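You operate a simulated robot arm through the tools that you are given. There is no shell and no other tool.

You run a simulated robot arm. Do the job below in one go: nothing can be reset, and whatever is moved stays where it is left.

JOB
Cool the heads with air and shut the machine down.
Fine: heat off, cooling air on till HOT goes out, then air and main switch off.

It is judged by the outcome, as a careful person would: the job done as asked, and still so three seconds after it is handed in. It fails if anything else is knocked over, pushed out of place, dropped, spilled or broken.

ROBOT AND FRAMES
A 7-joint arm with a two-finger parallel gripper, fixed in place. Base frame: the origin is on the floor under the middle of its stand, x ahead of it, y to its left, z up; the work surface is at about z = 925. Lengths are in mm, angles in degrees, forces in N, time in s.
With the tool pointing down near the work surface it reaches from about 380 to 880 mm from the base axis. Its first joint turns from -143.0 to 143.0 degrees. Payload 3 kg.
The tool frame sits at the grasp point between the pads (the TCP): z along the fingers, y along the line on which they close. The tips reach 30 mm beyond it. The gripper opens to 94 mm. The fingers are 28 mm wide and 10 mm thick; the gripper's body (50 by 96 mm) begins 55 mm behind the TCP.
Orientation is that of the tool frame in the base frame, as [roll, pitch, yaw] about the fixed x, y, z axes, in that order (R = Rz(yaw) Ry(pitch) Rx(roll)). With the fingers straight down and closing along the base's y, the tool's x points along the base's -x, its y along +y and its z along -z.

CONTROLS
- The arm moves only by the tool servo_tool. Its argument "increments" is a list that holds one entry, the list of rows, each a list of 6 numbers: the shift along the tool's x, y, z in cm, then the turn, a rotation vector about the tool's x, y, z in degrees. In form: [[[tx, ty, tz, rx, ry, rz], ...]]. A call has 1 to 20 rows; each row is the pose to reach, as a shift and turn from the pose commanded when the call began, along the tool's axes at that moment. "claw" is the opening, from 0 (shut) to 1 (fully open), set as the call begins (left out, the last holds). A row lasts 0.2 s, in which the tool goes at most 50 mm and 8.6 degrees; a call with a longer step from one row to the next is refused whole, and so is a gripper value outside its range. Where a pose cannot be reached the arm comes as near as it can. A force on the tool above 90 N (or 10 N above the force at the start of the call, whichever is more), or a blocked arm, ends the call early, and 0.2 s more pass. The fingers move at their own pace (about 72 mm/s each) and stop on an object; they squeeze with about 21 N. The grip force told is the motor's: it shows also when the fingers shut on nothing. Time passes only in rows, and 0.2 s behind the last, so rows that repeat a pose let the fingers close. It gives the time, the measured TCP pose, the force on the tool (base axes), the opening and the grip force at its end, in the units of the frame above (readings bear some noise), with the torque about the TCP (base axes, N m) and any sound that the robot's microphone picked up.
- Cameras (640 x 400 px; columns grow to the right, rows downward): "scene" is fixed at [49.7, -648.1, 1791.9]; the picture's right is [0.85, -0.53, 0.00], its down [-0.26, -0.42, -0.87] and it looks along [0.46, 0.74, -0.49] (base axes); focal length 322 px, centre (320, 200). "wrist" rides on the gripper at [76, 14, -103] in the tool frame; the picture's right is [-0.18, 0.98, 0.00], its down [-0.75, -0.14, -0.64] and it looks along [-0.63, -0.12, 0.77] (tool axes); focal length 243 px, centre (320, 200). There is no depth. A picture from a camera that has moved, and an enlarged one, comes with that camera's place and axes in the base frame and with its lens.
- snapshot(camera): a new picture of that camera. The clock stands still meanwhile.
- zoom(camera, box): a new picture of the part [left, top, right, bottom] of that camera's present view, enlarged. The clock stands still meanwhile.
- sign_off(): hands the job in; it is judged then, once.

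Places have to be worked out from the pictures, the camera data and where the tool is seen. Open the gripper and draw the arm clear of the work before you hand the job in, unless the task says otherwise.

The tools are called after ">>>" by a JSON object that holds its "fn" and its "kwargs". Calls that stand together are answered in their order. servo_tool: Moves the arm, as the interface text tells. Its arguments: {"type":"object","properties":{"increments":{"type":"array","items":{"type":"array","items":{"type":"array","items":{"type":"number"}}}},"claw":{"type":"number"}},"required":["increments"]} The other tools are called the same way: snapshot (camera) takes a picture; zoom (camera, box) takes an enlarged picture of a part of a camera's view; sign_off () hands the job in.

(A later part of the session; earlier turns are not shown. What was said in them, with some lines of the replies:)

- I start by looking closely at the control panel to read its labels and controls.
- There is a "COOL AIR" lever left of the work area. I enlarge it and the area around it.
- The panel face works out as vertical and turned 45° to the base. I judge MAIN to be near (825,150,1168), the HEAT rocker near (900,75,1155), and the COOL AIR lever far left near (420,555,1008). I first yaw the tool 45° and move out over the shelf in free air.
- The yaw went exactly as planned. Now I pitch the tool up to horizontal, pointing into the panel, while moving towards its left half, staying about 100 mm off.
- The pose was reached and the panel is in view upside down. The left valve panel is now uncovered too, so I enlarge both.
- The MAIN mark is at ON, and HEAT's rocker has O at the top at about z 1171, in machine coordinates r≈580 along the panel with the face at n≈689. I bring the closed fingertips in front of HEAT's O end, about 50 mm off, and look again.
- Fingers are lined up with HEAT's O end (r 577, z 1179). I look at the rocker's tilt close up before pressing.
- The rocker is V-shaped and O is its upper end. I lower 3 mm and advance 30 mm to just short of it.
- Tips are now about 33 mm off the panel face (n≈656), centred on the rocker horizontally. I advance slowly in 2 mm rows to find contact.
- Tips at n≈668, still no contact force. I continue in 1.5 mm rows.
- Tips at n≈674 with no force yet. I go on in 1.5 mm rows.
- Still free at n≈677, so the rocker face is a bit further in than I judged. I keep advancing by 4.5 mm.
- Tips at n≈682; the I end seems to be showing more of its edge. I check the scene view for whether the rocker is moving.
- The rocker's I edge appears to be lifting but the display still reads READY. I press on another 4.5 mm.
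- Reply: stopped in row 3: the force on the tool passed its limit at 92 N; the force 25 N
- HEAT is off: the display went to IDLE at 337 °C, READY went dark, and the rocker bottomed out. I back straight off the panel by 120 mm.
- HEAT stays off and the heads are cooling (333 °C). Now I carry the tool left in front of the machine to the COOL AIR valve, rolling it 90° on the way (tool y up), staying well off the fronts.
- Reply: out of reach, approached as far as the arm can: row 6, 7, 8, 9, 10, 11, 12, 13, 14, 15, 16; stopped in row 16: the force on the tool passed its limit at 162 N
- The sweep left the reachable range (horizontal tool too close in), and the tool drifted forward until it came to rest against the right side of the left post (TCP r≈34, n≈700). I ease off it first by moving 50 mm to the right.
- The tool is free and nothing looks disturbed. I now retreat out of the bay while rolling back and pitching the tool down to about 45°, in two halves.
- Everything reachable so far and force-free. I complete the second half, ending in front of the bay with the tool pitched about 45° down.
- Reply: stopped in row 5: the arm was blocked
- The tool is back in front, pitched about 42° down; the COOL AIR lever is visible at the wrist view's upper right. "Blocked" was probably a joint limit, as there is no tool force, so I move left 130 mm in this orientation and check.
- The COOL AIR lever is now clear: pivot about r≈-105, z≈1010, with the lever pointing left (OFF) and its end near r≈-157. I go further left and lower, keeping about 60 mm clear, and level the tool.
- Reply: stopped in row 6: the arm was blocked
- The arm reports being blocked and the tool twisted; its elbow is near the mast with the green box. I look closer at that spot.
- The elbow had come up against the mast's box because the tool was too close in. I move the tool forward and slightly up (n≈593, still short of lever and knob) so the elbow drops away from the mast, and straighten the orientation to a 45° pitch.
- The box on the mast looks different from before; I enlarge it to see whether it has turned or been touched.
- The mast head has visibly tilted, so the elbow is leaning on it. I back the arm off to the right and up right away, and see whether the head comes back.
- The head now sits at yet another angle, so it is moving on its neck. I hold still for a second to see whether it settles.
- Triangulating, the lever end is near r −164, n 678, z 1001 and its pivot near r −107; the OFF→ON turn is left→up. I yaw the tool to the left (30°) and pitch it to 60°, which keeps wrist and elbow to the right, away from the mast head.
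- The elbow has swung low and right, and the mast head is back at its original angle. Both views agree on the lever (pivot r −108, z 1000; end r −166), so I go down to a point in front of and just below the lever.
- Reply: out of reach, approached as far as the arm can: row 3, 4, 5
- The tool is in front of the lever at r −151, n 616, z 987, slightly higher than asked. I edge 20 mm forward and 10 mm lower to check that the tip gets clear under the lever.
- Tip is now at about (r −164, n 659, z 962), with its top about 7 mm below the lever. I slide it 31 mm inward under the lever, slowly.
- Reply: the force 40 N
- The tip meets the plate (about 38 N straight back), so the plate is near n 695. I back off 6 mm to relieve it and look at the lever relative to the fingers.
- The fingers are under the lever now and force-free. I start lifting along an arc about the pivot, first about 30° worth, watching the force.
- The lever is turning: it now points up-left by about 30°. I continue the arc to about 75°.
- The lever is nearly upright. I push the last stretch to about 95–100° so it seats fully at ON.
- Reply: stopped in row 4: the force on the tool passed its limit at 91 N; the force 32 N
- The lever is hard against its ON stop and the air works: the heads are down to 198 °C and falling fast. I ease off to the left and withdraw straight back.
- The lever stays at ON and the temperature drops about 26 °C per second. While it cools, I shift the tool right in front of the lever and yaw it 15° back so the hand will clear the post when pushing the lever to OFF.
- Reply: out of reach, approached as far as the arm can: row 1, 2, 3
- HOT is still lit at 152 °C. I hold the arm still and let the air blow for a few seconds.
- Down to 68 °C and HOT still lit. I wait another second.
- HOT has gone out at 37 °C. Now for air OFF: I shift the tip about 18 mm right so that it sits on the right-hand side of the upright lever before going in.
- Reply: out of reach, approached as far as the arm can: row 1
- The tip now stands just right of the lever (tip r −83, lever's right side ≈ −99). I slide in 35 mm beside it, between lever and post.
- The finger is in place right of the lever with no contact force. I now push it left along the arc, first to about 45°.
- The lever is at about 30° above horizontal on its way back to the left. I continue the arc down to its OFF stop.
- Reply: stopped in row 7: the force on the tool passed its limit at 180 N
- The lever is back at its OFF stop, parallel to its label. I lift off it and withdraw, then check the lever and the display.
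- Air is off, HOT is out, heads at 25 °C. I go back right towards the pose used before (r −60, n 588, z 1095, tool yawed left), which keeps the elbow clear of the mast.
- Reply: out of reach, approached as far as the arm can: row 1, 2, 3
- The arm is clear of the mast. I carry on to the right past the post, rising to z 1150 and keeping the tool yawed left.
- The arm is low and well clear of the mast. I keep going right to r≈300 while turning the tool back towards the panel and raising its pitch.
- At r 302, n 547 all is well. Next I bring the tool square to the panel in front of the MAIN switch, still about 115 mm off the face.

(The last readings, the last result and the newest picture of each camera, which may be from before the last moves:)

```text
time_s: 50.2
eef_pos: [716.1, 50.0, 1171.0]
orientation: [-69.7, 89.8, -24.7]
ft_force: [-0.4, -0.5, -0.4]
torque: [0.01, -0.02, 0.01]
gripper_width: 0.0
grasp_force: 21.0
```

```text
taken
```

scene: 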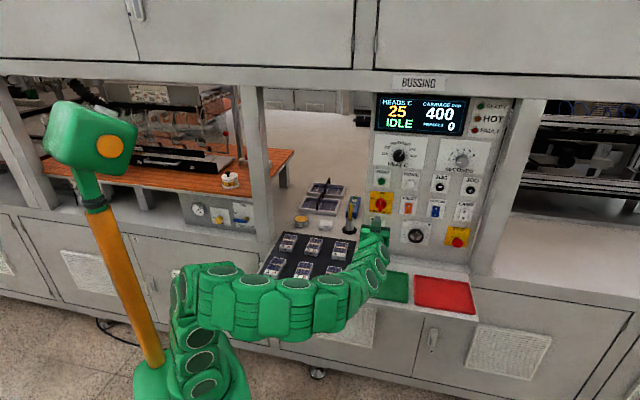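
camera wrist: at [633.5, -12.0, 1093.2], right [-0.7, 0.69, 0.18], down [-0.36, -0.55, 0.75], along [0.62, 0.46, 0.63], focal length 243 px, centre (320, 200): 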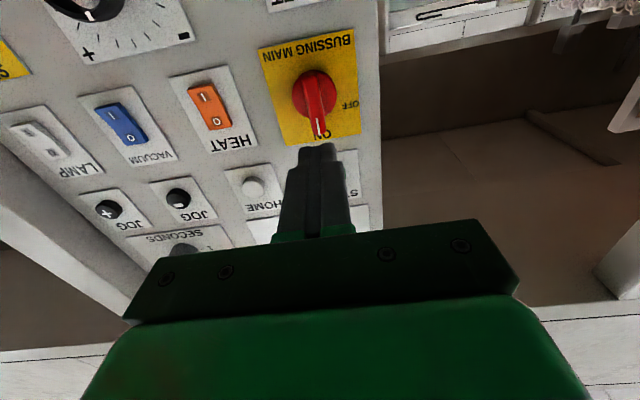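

I enlarge the MAIN switch to locate its handle precisely.

>>> {"fn": "zoom", "kwargs": {"camera": "wrist", "box": [230, 20, 390, 150]}}

>>> {"fn": "zoom", "kwargs": {"camera": "scene", "box": [360, 180, 420, 220]}}

>>> {"fn": "zoom", "kwargs": {"camera": "scene", "box": [180, 190, 270, 246]}}

```text
3.08 times, centred on (310, 85) of wrist
camera zoom: at [633.5, -12.0, 1093.2], right [-0.7, 0.69, 0.18], down [-0.36, -0.55, 0.75], along [0.62, 0.46, 0.63], focal length 746 px, centre (351, 554)
```

zoom: 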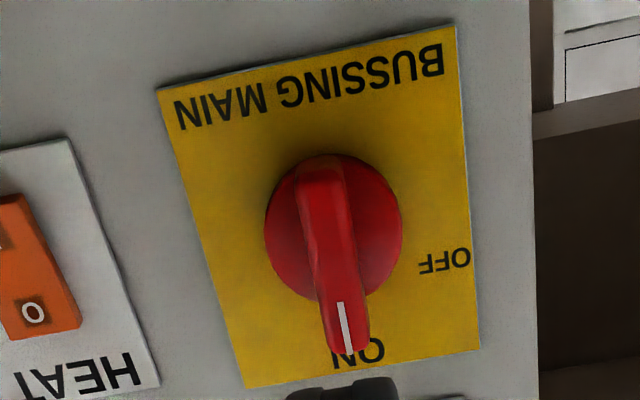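

```text
10.00 times, centred on (390, 200) of scene
camera zoom: at [49.7, -648.1, 1791.9], right [0.85, -0.53, 0.0], down [-0.26, -0.42, -0.87], along [0.46, 0.74, -0.49], focal length 3224 px, centre (-380, 200)
```

zoom: 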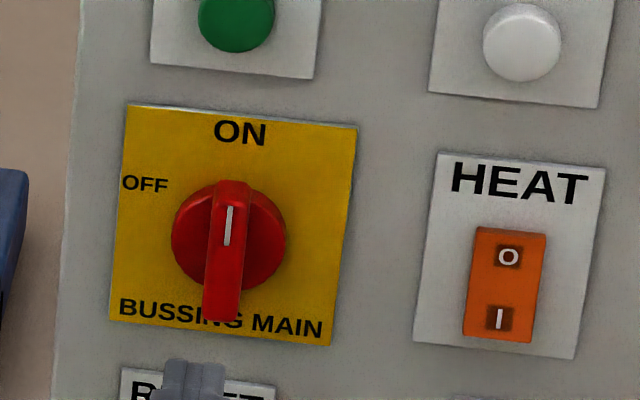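

```text
7.11 times, centred on (225, 218) of scene
camera zoom: at [49.7, -648.1, 1791.9], right [0.85, -0.53, 0.0], down [-0.26, -0.42, -0.87], along [0.46, 0.74, -0.49], focal length 2293 px, centre (996, 72)
```

zoom: 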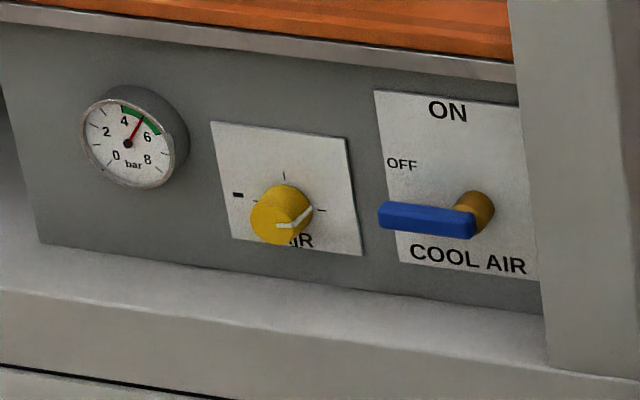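

The COOL AIR lever is exactly back at its original OFF place. The MAIN handle is a vertical bar, about 14 mm wide, from z≈1140 to 1196 at r≈477, with its front face at n≈659. I open the gripper halfway and move up to it.

>>> {"fn": "servo_tool", "kwargs": {"increments": [[[0.15, -0.2, 1.8, 0, 0, 0], [0.3, -0.4, 3.6, 0, 0, 0], [0.4, -0.6, 5.4, 0, 0, 0], [0.4, -0.6, 6.8, 0, 0, 0]]], "claw": 0.5}}

>>> {"fn": "zoom", "kwargs": {"camera": "wrist", "box": [200, 40, 440, 190]}}

>>> {"fn": "zoom", "kwargs": {"camera": "scene", "box": [360, 180, 420, 220]}}

```text
time_s: 51.2
eef_pos: [768.9, 95.2, 1166.3]
orientation: [-91.3, 89.8, -46.3]
ft_force: [-0.3, 0.3, -0.7]
torque: [0.0, 0.02, -0.03]
gripper_width: 46.9
grasp_force: 0.0
```

```text
2.67 times, centred on (320, 115) of wrist
camera zoom: at [686.3, 32.9, 1089.4], right [-0.7, 0.69, 0.18], down [-0.35, -0.55, 0.75], along [0.62, 0.46, 0.63], focal length 647 px, centre (320, 427)
```

zoom: 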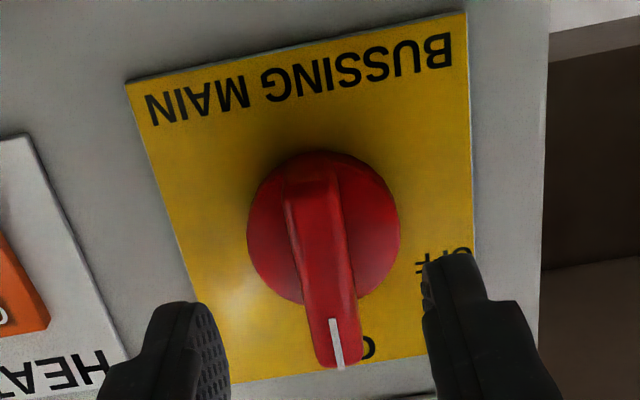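

```text
10.00 times, centred on (390, 200) of scene
camera zoom: at [49.7, -648.1, 1791.9], right [0.85, -0.53, 0.0], down [-0.26, -0.42, -0.87], along [0.46, 0.74, -0.49], focal length 3224 px, centre (-380, 200)
```

zoom: 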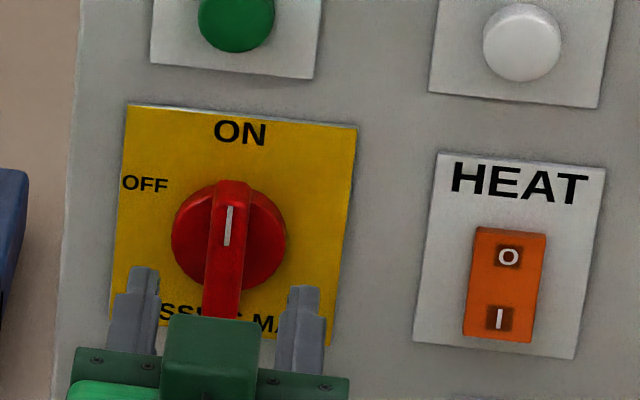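

The bar lies midway between the open fingers. I advance 40 mm so the fingers straddle it, short of the disc and plate.

>>> {"fn": "servo_tool", "kwargs": {"increments": [[[0, 0, 1.0, 0, 0, 0], [0, 0, 2.0, 0, 0, 0], [0, 0, 3.0, 0, 0, 0], [0, 0, 3.6, 0, 0, 0]]]}}

>>> {"fn": "zoom", "kwargs": {"camera": "wrist", "box": [200, 40, 440, 190]}}

>>> {"fn": "zoom", "kwargs": {"camera": "scene", "box": [360, 180, 420, 220]}}

```text
time_s: 52.2
eef_pos: [793.5, 119.4, 1165.8]
orientation: [-83.0, 89.8, -37.8]
ft_force: [-0.6, 0.7, 0.8]
torque: [-0.04, 0.02, 0.02]
gripper_width: 47.3
grasp_force: 0.1
```

```text
2.67 times, centred on (320, 115) of wrist
camera zoom: at [712.3, 58.0, 1089.8], right [-0.7, 0.69, 0.18], down [-0.35, -0.55, 0.75], along [0.62, 0.46, 0.63], focal length 647 px, centre (320, 427)
```

zoom: 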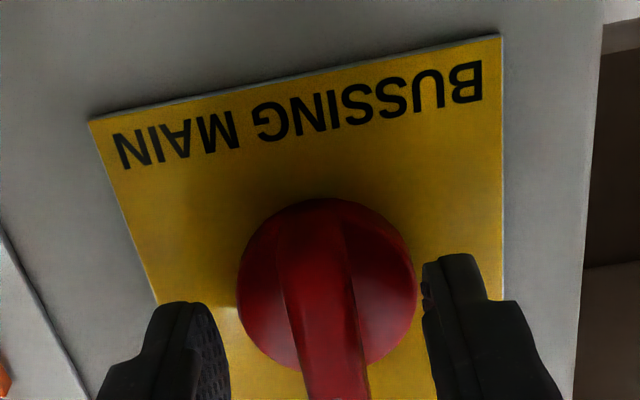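

```text
10.00 times, centred on (390, 200) of scene
camera zoom: at [49.7, -648.1, 1791.9], right [0.85, -0.53, 0.0], down [-0.26, -0.42, -0.87], along [0.46, 0.74, -0.49], focal length 3224 px, centre (-380, 200)
```

zoom: 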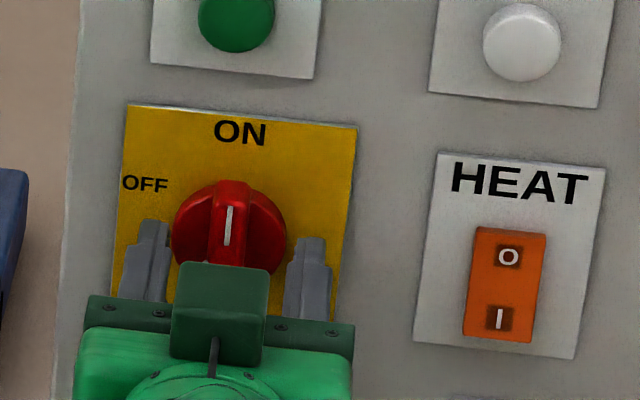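

Fingers straddle the bar (TCP r 477, n 646, z 1166) with no contact. I close on the bar.

>>> {"fn": "servo_tool", "kwargs": {"increments": [[[0, 0, 0, 0, 0, 0], [0, 0, 0, 0, 0, 0], [0, 0, 0, 0, 0, 0], [0, 0, 0, 0, 0, 0]]], "claw": 0}}

>>> {"fn": "zoom", "kwargs": {"camera": "wrist", "box": [200, 40, 440, 190]}}

>>> {"fn": "zoom", "kwargs": {"camera": "scene", "box": [360, 180, 420, 220]}}

```text
time_s: 53.2
eef_pos: [793.7, 122.7, 1166.3]
orientation: [-78.6, 89.8, -33.2]
ft_force: [-16.5, 15.1, -1.0]
torque: [0.34, -0.32, 0.01]
gripper_width: 14.0
grasp_force: 45.4
```

```text
2.67 times, centred on (320, 115) of wrist
camera zoom: at [711.7, 59.3, 1089.8], right [-0.7, 0.69, 0.18], down [-0.35, -0.55, 0.75], along [0.62, 0.46, 0.63], focal length 647 px, centre (320, 427)
```

zoom: 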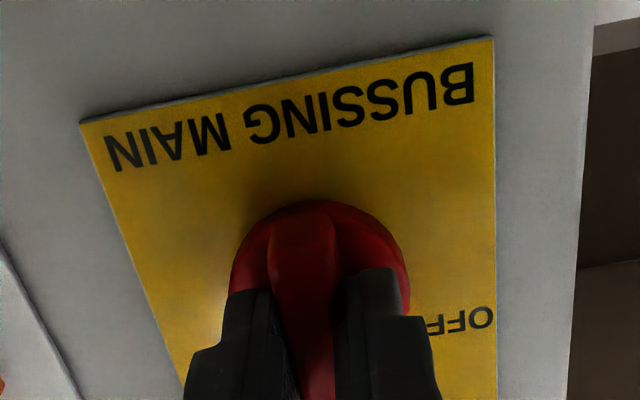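

```text
10.00 times, centred on (390, 200) of scene
camera zoom: at [49.7, -648.1, 1791.9], right [0.85, -0.53, 0.0], down [-0.26, -0.42, -0.87], along [0.46, 0.74, -0.49], focal length 3224 px, centre (-380, 200)
```

zoom: 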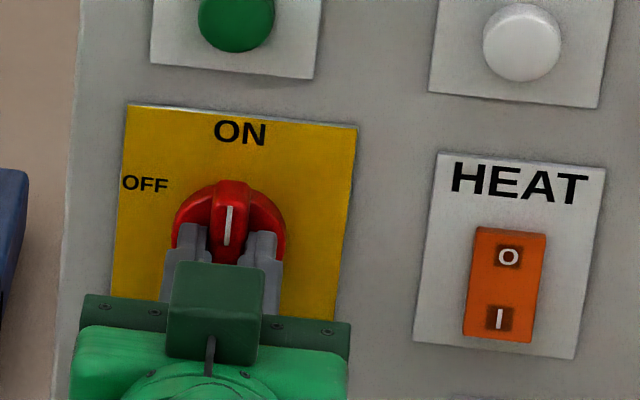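

The gripper holds the 14 mm bar; the side load shows its centre is some 2–3 mm further left. I shift the command 3 mm left and begin the anticlockwise turn towards OFF with a small trial.

>>> {"fn": "servo_tool", "kwargs": {"increments": [[[0, 0.25, 0, 0, 0, 0], [0, 0.25, 0, 0, 0, -5], [0, 0.25, 0, 0, 0, -10], [0, 0.25, 0, 0, 0, -15]]]}}

>>> {"fn": "zoom", "kwargs": {"camera": "scene", "box": [360, 180, 420, 220]}}

>>> {"fn": "snapshot", "kwargs": {"camera": "wrist"}}

```text
time_s: 54.2
eef_pos: [791.0, 120.9, 1165.7]
orientation: [-90.0, 75.0, -45.0]
ft_force: [33.2, 5.9, 3.9]
torque: [0.43, -0.45, -0.29]
gripper_width: 14.0
grasp_force: 44.6
```

```text
10.00 times, centred on (390, 200) of scene
camera zoom: at [49.7, -648.1, 1791.9], right [0.85, -0.53, 0.0], down [-0.26, -0.42, -0.87], along [0.46, 0.74, -0.49], focal length 3224 px, centre (-380, 200)
```

zoom: 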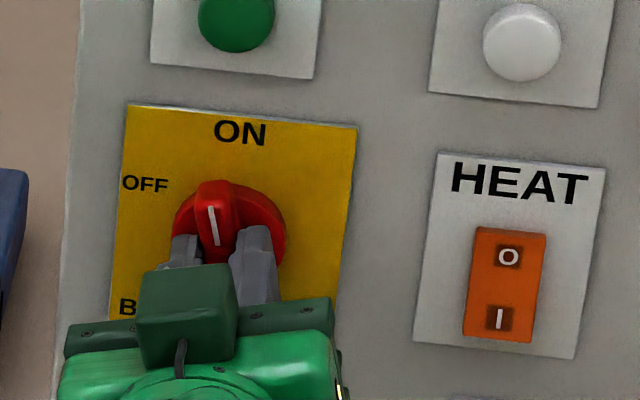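

```text
taken
camera wrist: at [724.3, 44.3, 1088.5], right [-0.71, 0.7, -0.08], down [-0.5, -0.41, 0.76], along [0.51, 0.58, 0.64], focal length 243 px, centre (320, 200)
```

wrist: 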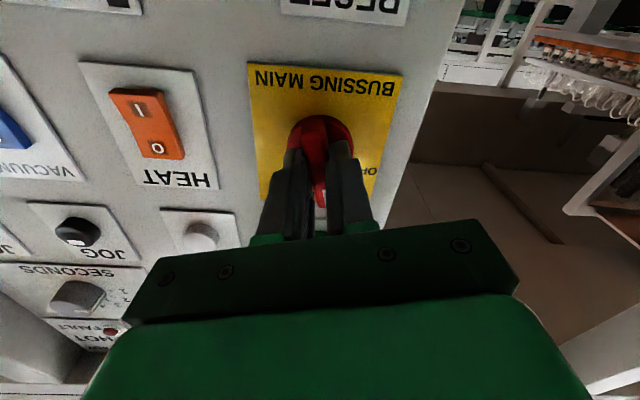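

The handle is turning with the gripper (mark now tilted left). I continue the turn another 40°, re-centring by 1 mm.

>>> {"fn": "servo_tool", "kwargs": {"increments": [[[0.03, -0.1, 0, 0, 0, -6], [0.03, -0.1, 0, 0, 0, -13], [0.03, -0.1, 0, 0, 0, -20], [0.03, -0.1, 0, 0, 0, -27], [0.03, -0.1, 0, 0, 0, -34], [0.03, -0.1, 0, 0, 0, -40]]]}}

>>> {"fn": "zoom", "kwargs": {"camera": "scene", "box": [360, 180, 420, 220]}}

>>> {"fn": "zoom", "kwargs": {"camera": "scene", "box": [360, 80, 520, 180]}}

```text
time_s: 55.1
eef_pos: [794.7, 125.0, 1167.9]
orientation: [-91.4, 52.8, -44.4]
ft_force: [-39.5, -12.2, 2.6]
torque: [0.77, -0.7, -0.33]
gripper_width: 14.7
grasp_force: 45.4
out of reach, approached as far as the arm can: row 3, 4
stopped in row 4: the force on the tool passed its limit at 191 N (the readings are from after the stop); the commanded pose is now the measured one
```

```text
10.00 times, centred on (390, 200) of scene
camera zoom: at [49.7, -648.1, 1791.9], right [0.85, -0.53, 0.0], down [-0.26, -0.42, -0.87], along [0.46, 0.74, -0.49], focal length 3224 px, centre (-380, 200)
```

zoom: 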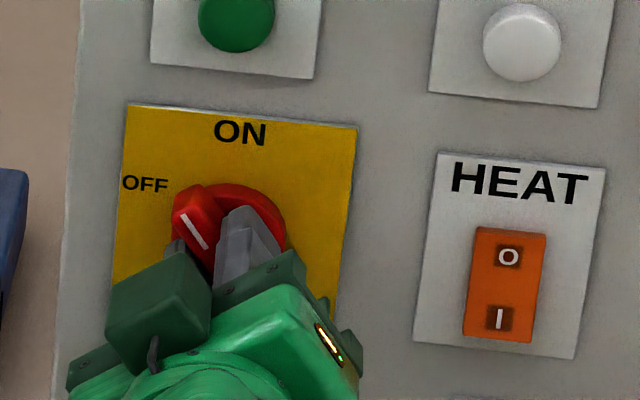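

```text
4.00 times, centred on (440, 130) of scene
camera zoom: at [49.7, -648.1, 1791.9], right [0.85, -0.53, 0.0], down [-0.26, -0.42, -0.87], along [0.46, 0.74, -0.49], focal length 1290 px, centre (-160, 480)
```

zoom: 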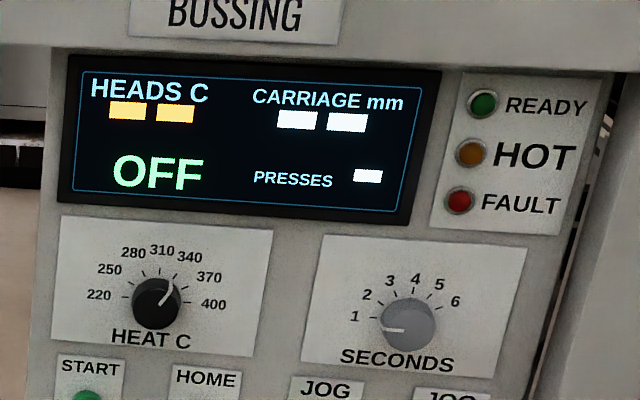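

The display already reads OFF, but the handle is only about 40–45° round and the wrist roll has reached its limit. I open the gripper, back off, and will push the handle the rest of the way with a closed finger.

>>> {"fn": "servo_tool", "kwargs": {"increments": [[[0, 0, 0, 0, 0, 0], [0, 0, 0, 0, 0, 0], [0, 0, -1.0, 0, 0, 0], [0, 0, -3.0, 0, 0, 0], [0, 0, -5.0, 0, 0, 0]]], "claw": 0.5}}

>>> {"fn": "snapshot", "kwargs": {"camera": "wrist"}}

>>> {"fn": "zoom", "kwargs": {"camera": "scene", "box": [360, 180, 420, 220]}}

>>> {"fn": "zoom", "kwargs": {"camera": "scene", "box": [360, 80, 520, 180]}}

```text
time_s: 56.3
eef_pos: [763.2, 87.7, 1168.1]
orientation: [-91.8, 52.9, -44.7]
ft_force: [-0.3, 0.1, 0.3]
torque: [-0.04, 0.0, 0.03]
gripper_width: 46.9
grasp_force: 0.1
```

```text
taken
camera wrist: at [716.3, -11.1, 1101.0], right [-0.66, 0.61, -0.45], down [-0.68, -0.22, 0.7], along [0.32, 0.76, 0.56], focal length 243 px, centre (320, 200)
```

wrist: 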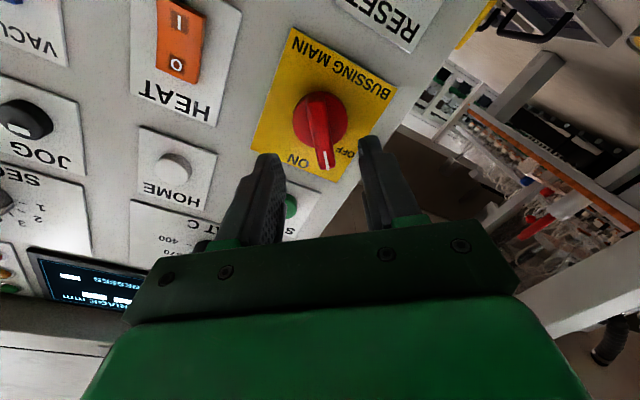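

```text
10.00 times, centred on (390, 200) of scene
camera zoom: at [49.7, -648.1, 1791.9], right [0.85, -0.53, 0.0], down [-0.26, -0.42, -0.87], along [0.46, 0.74, -0.49], focal length 3224 px, centre (-380, 200)
```

zoom: 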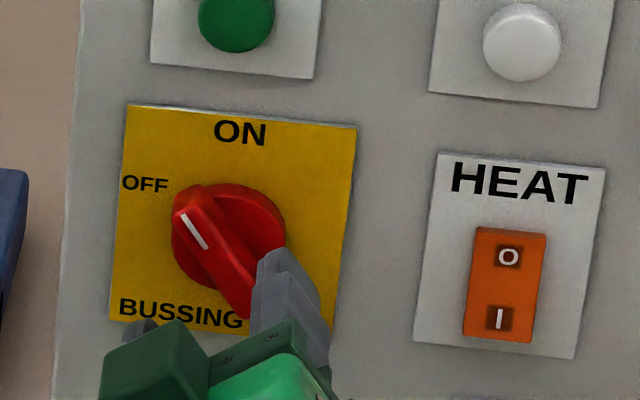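

```text
4.00 times, centred on (440, 130) of scene
camera zoom: at [49.7, -648.1, 1791.9], right [0.85, -0.53, 0.0], down [-0.26, -0.42, -0.87], along [0.46, 0.74, -0.49], focal length 1290 px, centre (-160, 480)
```

zoom: 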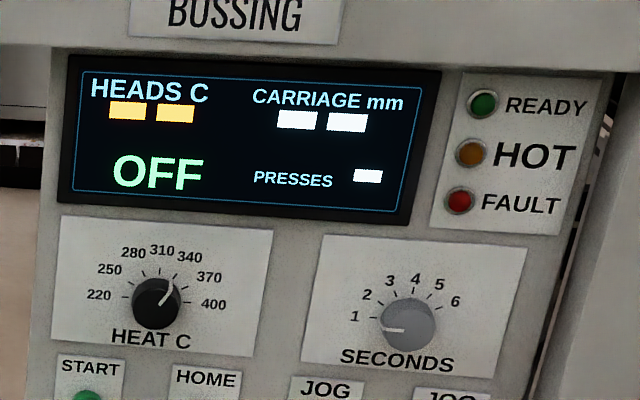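

The main display stays OFF after release, with the handle about 37° round. I close the fingers, roll back level, and position above-right of the handle's top end to push it further round to its OFF stop.

>>> {"fn": "servo_tool", "kwargs": {"increments": [[[-0.41, -0.52, 0.06, 0, 0, 7.4], [-0.82, -1.04, 0.13, 0, 0, 14.8], [-1.24, -1.55, 0.2, 0, 0, 22.2], [-1.65, -2.07, 0.26, 0, 0, 29.6], [-2.06, -2.59, 0.33, 0, 0, 37]]], "claw": 0}}

>>> {"fn": "zoom", "kwargs": {"camera": "wrist", "box": [200, 0, 440, 150]}}

>>> {"fn": "zoom", "kwargs": {"camera": "scene", "box": [360, 180, 420, 220]}}

```text
time_s: 57.5
eef_pos: [772.4, 84.1, 1198.6]
orientation: [-175.9, 89.0, -129.4]
ft_force: [-0.6, -0.3, 0.3]
torque: [-0.02, -0.02, 0.0]
gripper_width: 0.0
grasp_force: 21.1
```

```text
2.67 times, centred on (320, 75) of wrist
camera zoom: at [689.8, 19.4, 1124.5], right [-0.71, 0.68, 0.18], down [-0.33, -0.55, 0.76], along [0.62, 0.48, 0.62], focal length 647 px, centre (320, 533)
```

zoom: 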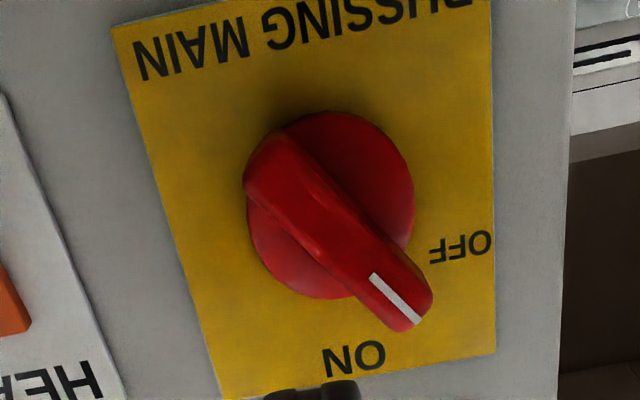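

```text
10.00 times, centred on (390, 200) of scene
camera zoom: at [49.7, -648.1, 1791.9], right [0.85, -0.53, 0.0], down [-0.26, -0.42, -0.87], along [0.46, 0.74, -0.49], focal length 3224 px, centre (-380, 200)
```

zoom: 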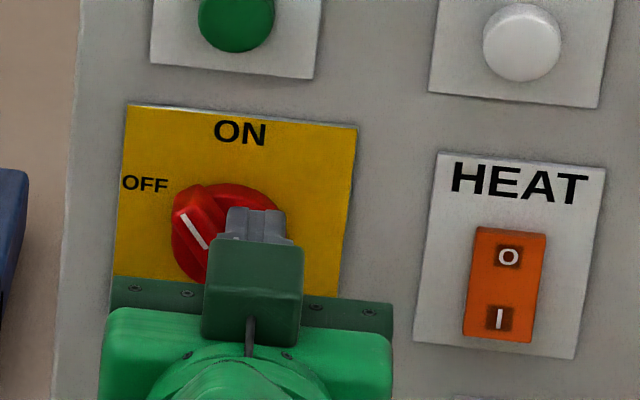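

The fingers are closed, level, and above-right of the handle. I advance 38 mm beside it.

>>> {"fn": "servo_tool", "kwargs": {"increments": [[[0, 0, 1.0, 0, 0, 0], [0, 0, 2.0, 0, 0, 0], [0, 0, 3.0, 0, 0, 0], [0, 0, 3.8, 0, 0, 0]]]}}

>>> {"fn": "zoom", "kwargs": {"camera": "wrist", "box": [200, 30, 440, 180]}}

>>> {"fn": "zoom", "kwargs": {"camera": "scene", "box": [360, 180, 420, 220]}}

```text
time_s: 58.5
eef_pos: [797.9, 112.6, 1199.2]
orientation: [-169.4, 89.0, -122.9]
ft_force: [0.3, -1.8, 0.2]
torque: [0.0, -0.03, 0.03]
gripper_width: 0.0
grasp_force: 20.9
```

```text
2.67 times, centred on (320, 105) of wrist
camera zoom: at [715.6, 47.0, 1124.1], right [-0.71, 0.68, 0.18], down [-0.33, -0.55, 0.76], along [0.62, 0.48, 0.62], focal length 647 px, centre (320, 453)
```

zoom: 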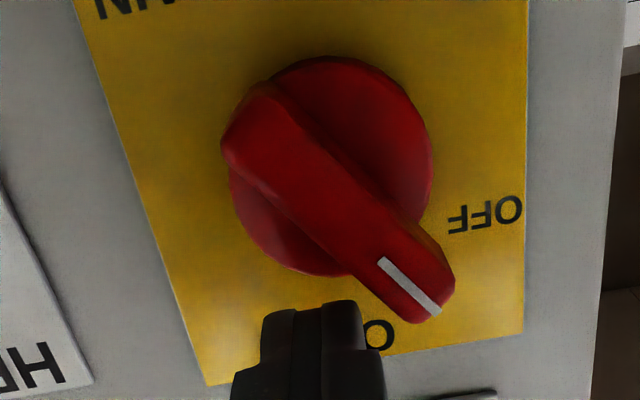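

```text
10.00 times, centred on (390, 200) of scene
camera zoom: at [49.7, -648.1, 1791.9], right [0.85, -0.53, 0.0], down [-0.26, -0.42, -0.87], along [0.46, 0.74, -0.49], focal length 3224 px, centre (-380, 200)
```

zoom: 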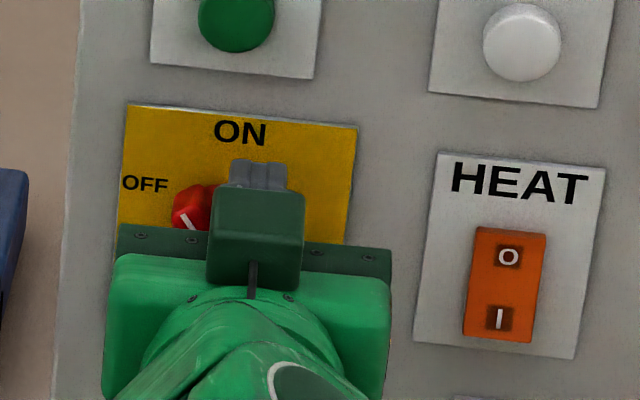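

Tip at n≈674 beside the handle, no contact yet. I push left along the arc, first to about 65°.

>>> {"fn": "servo_tool", "kwargs": {"increments": [[[0.04, 0.47, 0, 0, 0, 0], [0.08, 0.93, 0, 0, 0, 0], [0.14, 1.35, 0, 0, 0, 0], [0.2, 1.76, 0, 0, 0, 0]]]}}

>>> {"fn": "zoom", "kwargs": {"camera": "wrist", "box": [200, 30, 440, 180]}}

>>> {"fn": "zoom", "kwargs": {"camera": "scene", "box": [360, 180, 420, 220]}}

```text
time_s: 59.5
eef_pos: [784.8, 125.5, 1196.3]
orientation: [-170.1, 89.0, -123.6]
ft_force: [0.2, -0.6, 0.1]
torque: [0.02, -0.01, -0.05]
gripper_width: 0.3
grasp_force: 20.8
```

```text
2.67 times, centred on (320, 105) of wrist
camera zoom: at [703.1, 59.7, 1121.8], right [-0.71, 0.68, 0.18], down [-0.33, -0.55, 0.76], along [0.62, 0.48, 0.62], focal length 647 px, centre (320, 453)
```

zoom: 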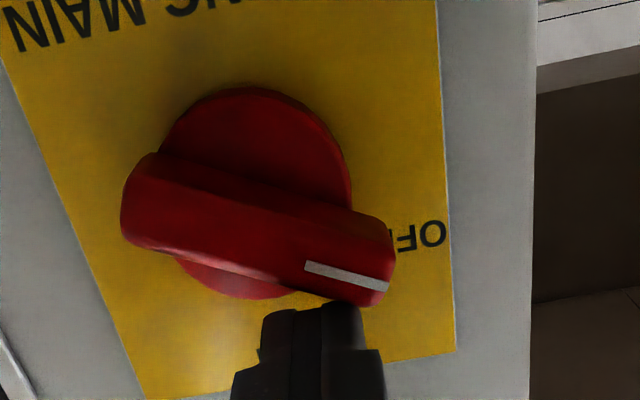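

```text
10.00 times, centred on (390, 200) of scene
camera zoom: at [49.7, -648.1, 1791.9], right [0.85, -0.53, 0.0], down [-0.26, -0.42, -0.87], along [0.46, 0.74, -0.49], focal length 3224 px, centre (-380, 200)
```

zoom: 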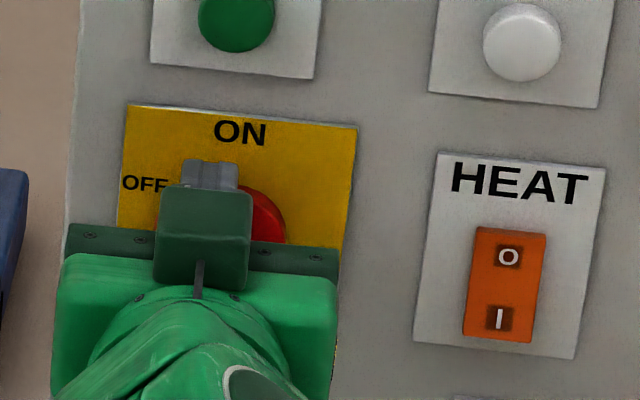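

The handle is at roughly 65°. I continue in small steps down to about 90° until it meets its stop.

>>> {"fn": "servo_tool", "kwargs": {"increments": [[[0.18, 0.35, 0, 0, 0, 0], [0.36, 0.7, 0, 0, 0, 0], [0.52, 0.85, 0, 0, 0, 0], [0.68, 0.98, 0, 0, 0, 0], [0.83, 1.12, 0, 0, 0, 0]]]}}

>>> {"fn": "zoom", "kwargs": {"camera": "wrist", "box": [200, 30, 440, 180]}}

```text
time_s: 60.7
eef_pos: [775.1, 132.2, 1188.4]
orientation: [-172.5, 89.1, -126.0]
ft_force: [-0.3, -0.9, -0.2]
torque: [0.01, -0.02, -0.02]
gripper_width: 0.1
grasp_force: 20.4
```

```text
2.67 times, centred on (320, 105) of wrist
camera zoom: at [694.2, 67.2, 1113.7], right [-0.71, 0.68, 0.18], down [-0.33, -0.55, 0.76], along [0.62, 0.48, 0.62], focal length 647 px, centre (320, 453)
```

zoom: 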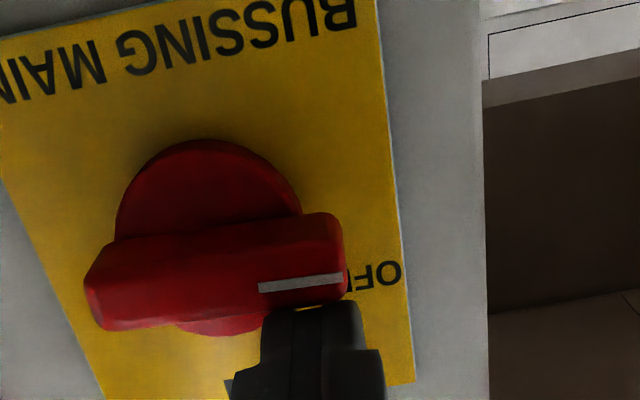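

The handle is nearly horizontal now, roughly 85°. I press a few millimetres further in 1 mm steps to seat it.

>>> {"fn": "servo_tool", "kwargs": {"increments": [[[0.1, 0.07, 0, 0, 0, 0], [0.2, 0.14, 0, 0, 0, 0], [0.3, 0.2, 0, 0, 0, 0], [0.4, 0.24, 0, 0, 0, 0]]]}}

>>> {"fn": "zoom", "kwargs": {"camera": "wrist", "box": [200, 30, 440, 180]}}

```text
time_s: 61.7
eef_pos: [774.2, 133.0, 1187.0]
orientation: [-166.1, 89.3, -119.5]
ft_force: [12.3, 0.6, 36.5]
torque: [0.82, -0.97, -0.11]
gripper_width: 0.0
grasp_force: 21.0
```

```text
2.67 times, centred on (320, 105) of wrist
camera zoom: at [692.0, 68.2, 1111.6], right [-0.71, 0.68, 0.18], down [-0.33, -0.55, 0.76], along [0.62, 0.48, 0.62], focal length 647 px, centre (320, 453)
```

zoom: 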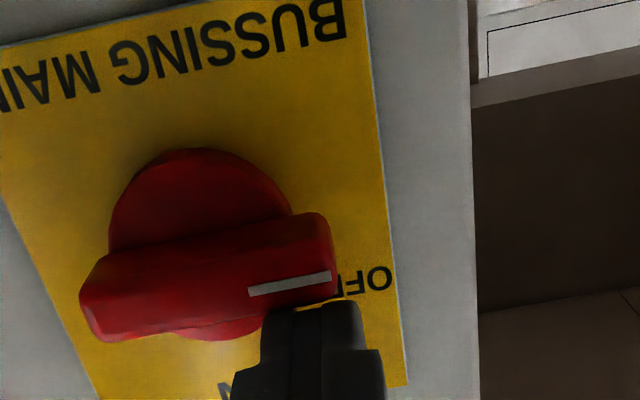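

The upward reaction of 36 N shows the handle is seated, horizontal at the OFF stop. I lift off and withdraw from the panel.

>>> {"fn": "servo_tool", "kwargs": {"increments": [[[-0.7, 0, 0, 0, 0, 0], [-0.8, 0, -1.5, 0, 0, 0], [-0.8, 0, -4.5, 0, 0, 0], [-0.8, 0, -8.5, 0, 0, 0]]]}}

>>> {"fn": "snapshot", "kwargs": {"camera": "wrist"}}

>>> {"fn": "snapshot", "kwargs": {"camera": "scene"}}

>>> {"fn": "zoom", "kwargs": {"camera": "scene", "box": [360, 80, 520, 180]}}

```text
time_s: 62.7
eef_pos: [715.5, 72.3, 1195.8]
orientation: [-170.2, 89.0, -123.5]
ft_force: [-1.5, 0.1, -0.1]
torque: [0.01, -0.01, -0.02]
gripper_width: 0.0
grasp_force: 20.6
```

```text
taken
camera wrist: at [633.3, 6.1, 1120.6], right [-0.71, 0.68, 0.18], down [-0.33, -0.55, 0.76], along [0.62, 0.48, 0.62], focal length 243 px, centre (320, 200)
```

wrist: 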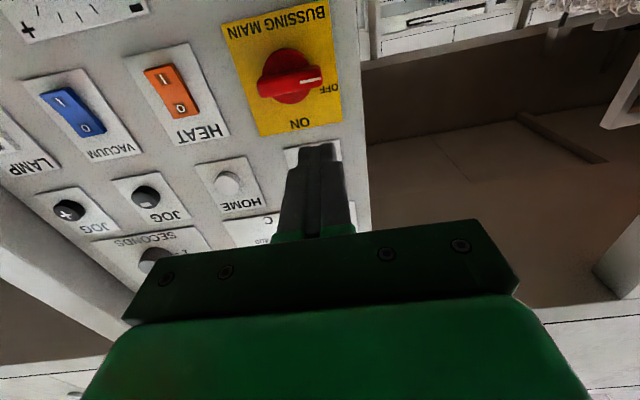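

```text
taken
```

scene: 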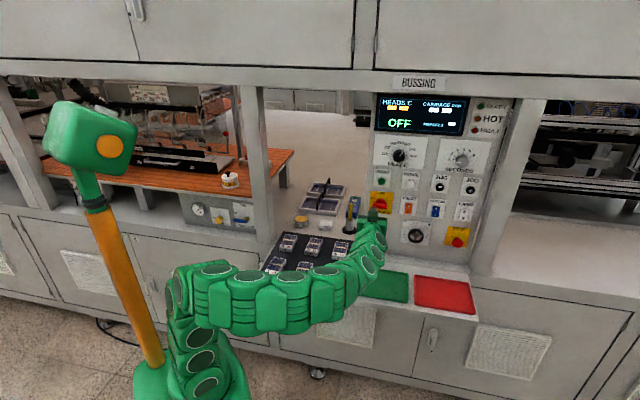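

```text
4.00 times, centred on (440, 130) of scene
camera zoom: at [49.7, -648.1, 1791.9], right [0.85, -0.53, 0.0], down [-0.26, -0.42, -0.87], along [0.46, 0.74, -0.49], focal length 1290 px, centre (-160, 480)
```

zoom: 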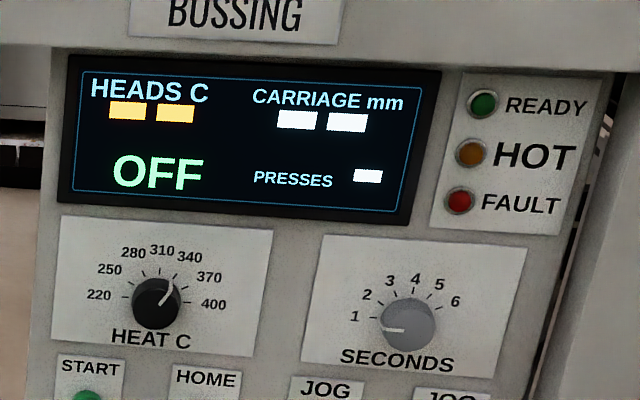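

MAIN points to OFF, the display says OFF, HEAT and COOL AIR are off and nothing looks disturbed. I open the gripper and draw the arm back and up, turning the tool down as at the start.

>>> {"fn": "servo_tool", "kwargs": {"increments": [[[-0.73, 0, -0.52, 0, 8.1, 0], [-1.45, 0, -1.04, 0, 16.2, 0], [-2.18, 0, -1.55, 0, 24.3, 0], [-2.9, 0, -2.07, 0, 32.4, 0], [-3.64, 0, -2.6, 0, 40.5, 0], [-4.36, 0, -3.1, 0, 48.6, 0], [-5.1, 0, -3.63, 0, 56.7, 0], [-5.8, 0, -4.15, 0, 64.8, 0], [-6.5, 0, -4.66, 0, 72.9, 0], [-7.3, 0, -5.2, 0, 81, 0], [-8.0, 0, -5.7, 0, 89, 0]]], "claw": 1}}

>>> {"fn": "snapshot", "kwargs": {"camera": "scene"}}

>>> {"fn": "snapshot", "kwargs": {"camera": "wrist"}}

>>> {"fn": "zoom", "kwargs": {"camera": "scene", "box": [350, 170, 510, 270]}}

```text
time_s: 65.1
eef_pos: [678.5, 32.2, 1276.4]
orientation: [-179.8, -0.1, -133.5]
ft_force: [-0.5, -0.6, 0.2]
torque: [-0.01, -0.02, 0.0]
gripper_width: 94.1
grasp_force: 0.1
```

```text
taken
```

scene: 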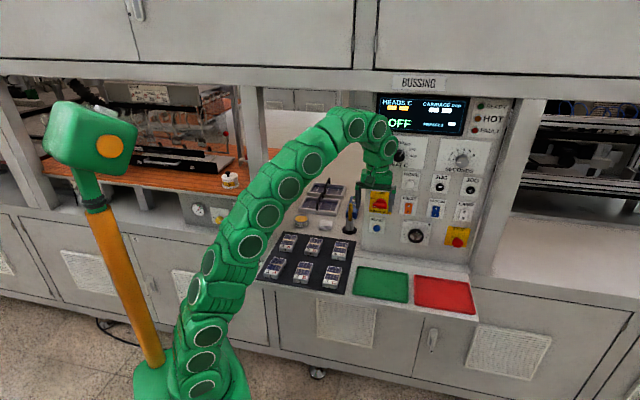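

```text
taken
camera wrist: at [614.6, -13.0, 1377.8], right [-0.59, 0.81, 0.0], down [0.62, 0.45, 0.64], along [0.52, 0.37, -0.77], focal length 243 px, centre (320, 200)
```

wrist: 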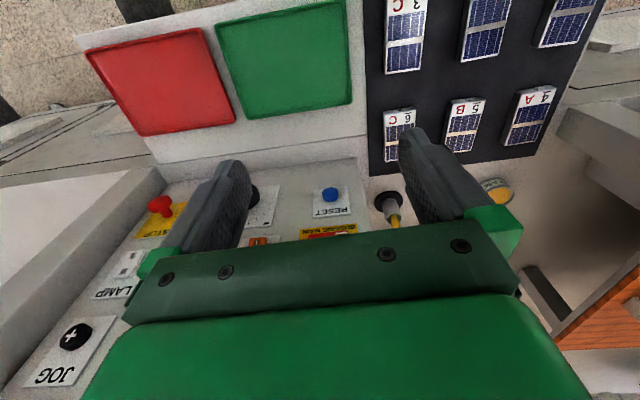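

```text
4.00 times, centred on (430, 220) of scene
camera zoom: at [49.7, -648.1, 1791.9], right [0.85, -0.53, 0.0], down [-0.26, -0.42, -0.87], along [0.46, 0.74, -0.49], focal length 1290 px, centre (-120, 120)
```

zoom: 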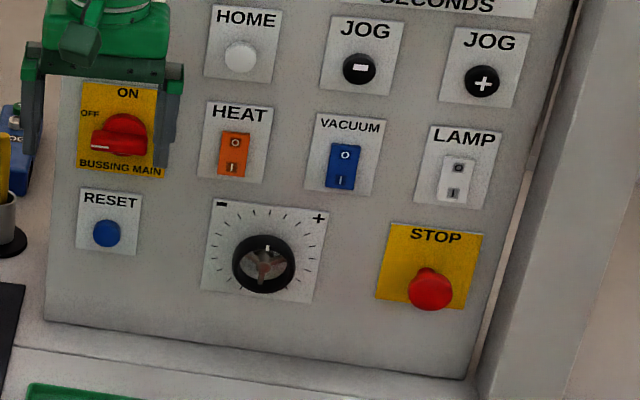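

Everything is set. I pull the arm back to near its starting place, clear of the panel, and do a last close check of HEAT, MAIN and COOL AIR.

>>> {"fn": "servo_tool", "kwargs": {"increments": [[[2.5, 2.2, 0, 0, 0, 0], [5.0, 4.4, 0, 0, 0, 0], [7.0, 7.0, 0, 0, 0, 0], [7.0, 10.0, 0, 0, 0, 0], [7.0, 13.0, 0, 0, 0, 0]]]}}

>>> {"fn": "zoom", "kwargs": {"camera": "scene", "box": [360, 175, 440, 225]}}

>>> {"fn": "zoom", "kwargs": {"camera": "scene", "box": [180, 190, 270, 246]}}

>>> {"fn": "snapshot", "kwargs": {"camera": "scene"}}

```text
time_s: 66.3
eef_pos: [534.3, 71.0, 1274.3]
orientation: [-179.8, 0.1, -133.5]
ft_force: [-0.1, -0.2, 0.6]
torque: [-0.02, 0.02, -0.05]
gripper_width: 94.1
grasp_force: 0.1
```

```text
8.00 times, centred on (400, 200) of scene
camera zoom: at [49.7, -648.1, 1791.9], right [0.85, -0.53, 0.0], down [-0.26, -0.42, -0.87], along [0.46, 0.74, -0.49], focal length 2580 px, centre (-320, 200)
```

zoom: 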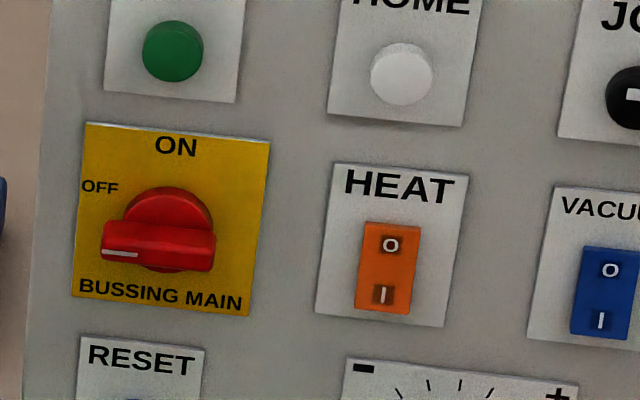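

```text
7.11 times, centred on (225, 218) of scene
camera zoom: at [49.7, -648.1, 1791.9], right [0.85, -0.53, 0.0], down [-0.26, -0.42, -0.87], along [0.46, 0.74, -0.49], focal length 2293 px, centre (996, 72)
```

zoom: 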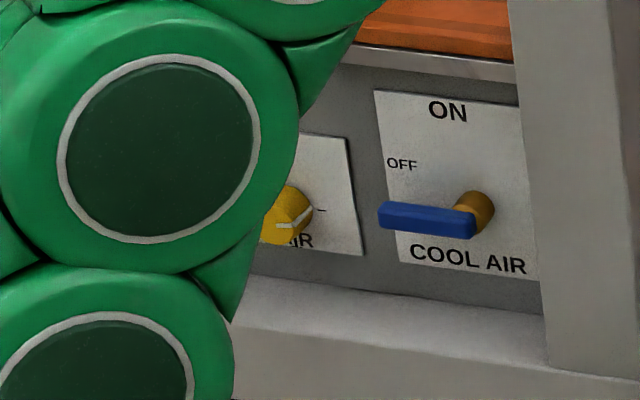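

```text
taken
```

scene: 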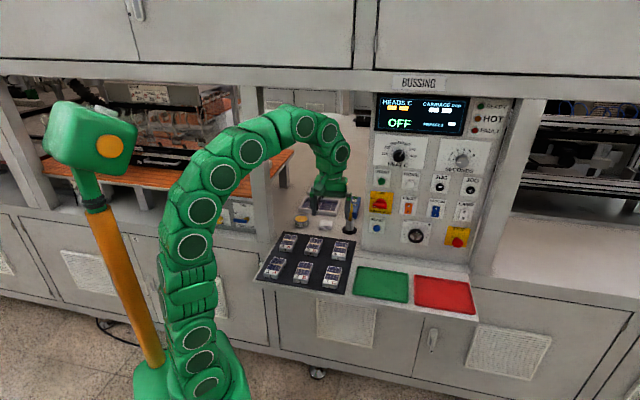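

MAIN points to OFF and the display reads OFF. HEAT is at O, COOL AIR is at OFF, HOT is dark, and the objects on the table are where they were. The gripper is open and the arm is clear, so I hand the job in.

>>> {"fn": "sign_off", "kwargs": {}}

```text
The job is handed in.
```

The machine is shut down and the job is handed in. I switched the heat off and ran the cooling air until HOT went out, at about 37 °C. Then I turned the air off and the main switch to OFF.

At the last check the display read OFF and all three lamps were dark. The HEAT rocker was at O, and the COOL AIR lever was back where it started. The gripper was open and the arm was clear of the work.

The arm made some unplanned contact along the way:

- **Left post:** moving towards the air valve, the tool went out of reach and pressed against the post at about 160 N before it stopped. I saw no damage.
- **Box on the mast:** the elbow pushed this box, which stands on the robot's own base, and tilted it. It was back at its original angle once the arm moved away.
- **Air lever and main switch:** the force peaked at about 180 N as the lever reached its OFF stop. It peaked at about 190 N when the wrist ran out of travel halfway through turning the main switch. I let go of the main switch there and pushed it the rest of the way round to its stop.

Nothing else on the table or panel looked moved.
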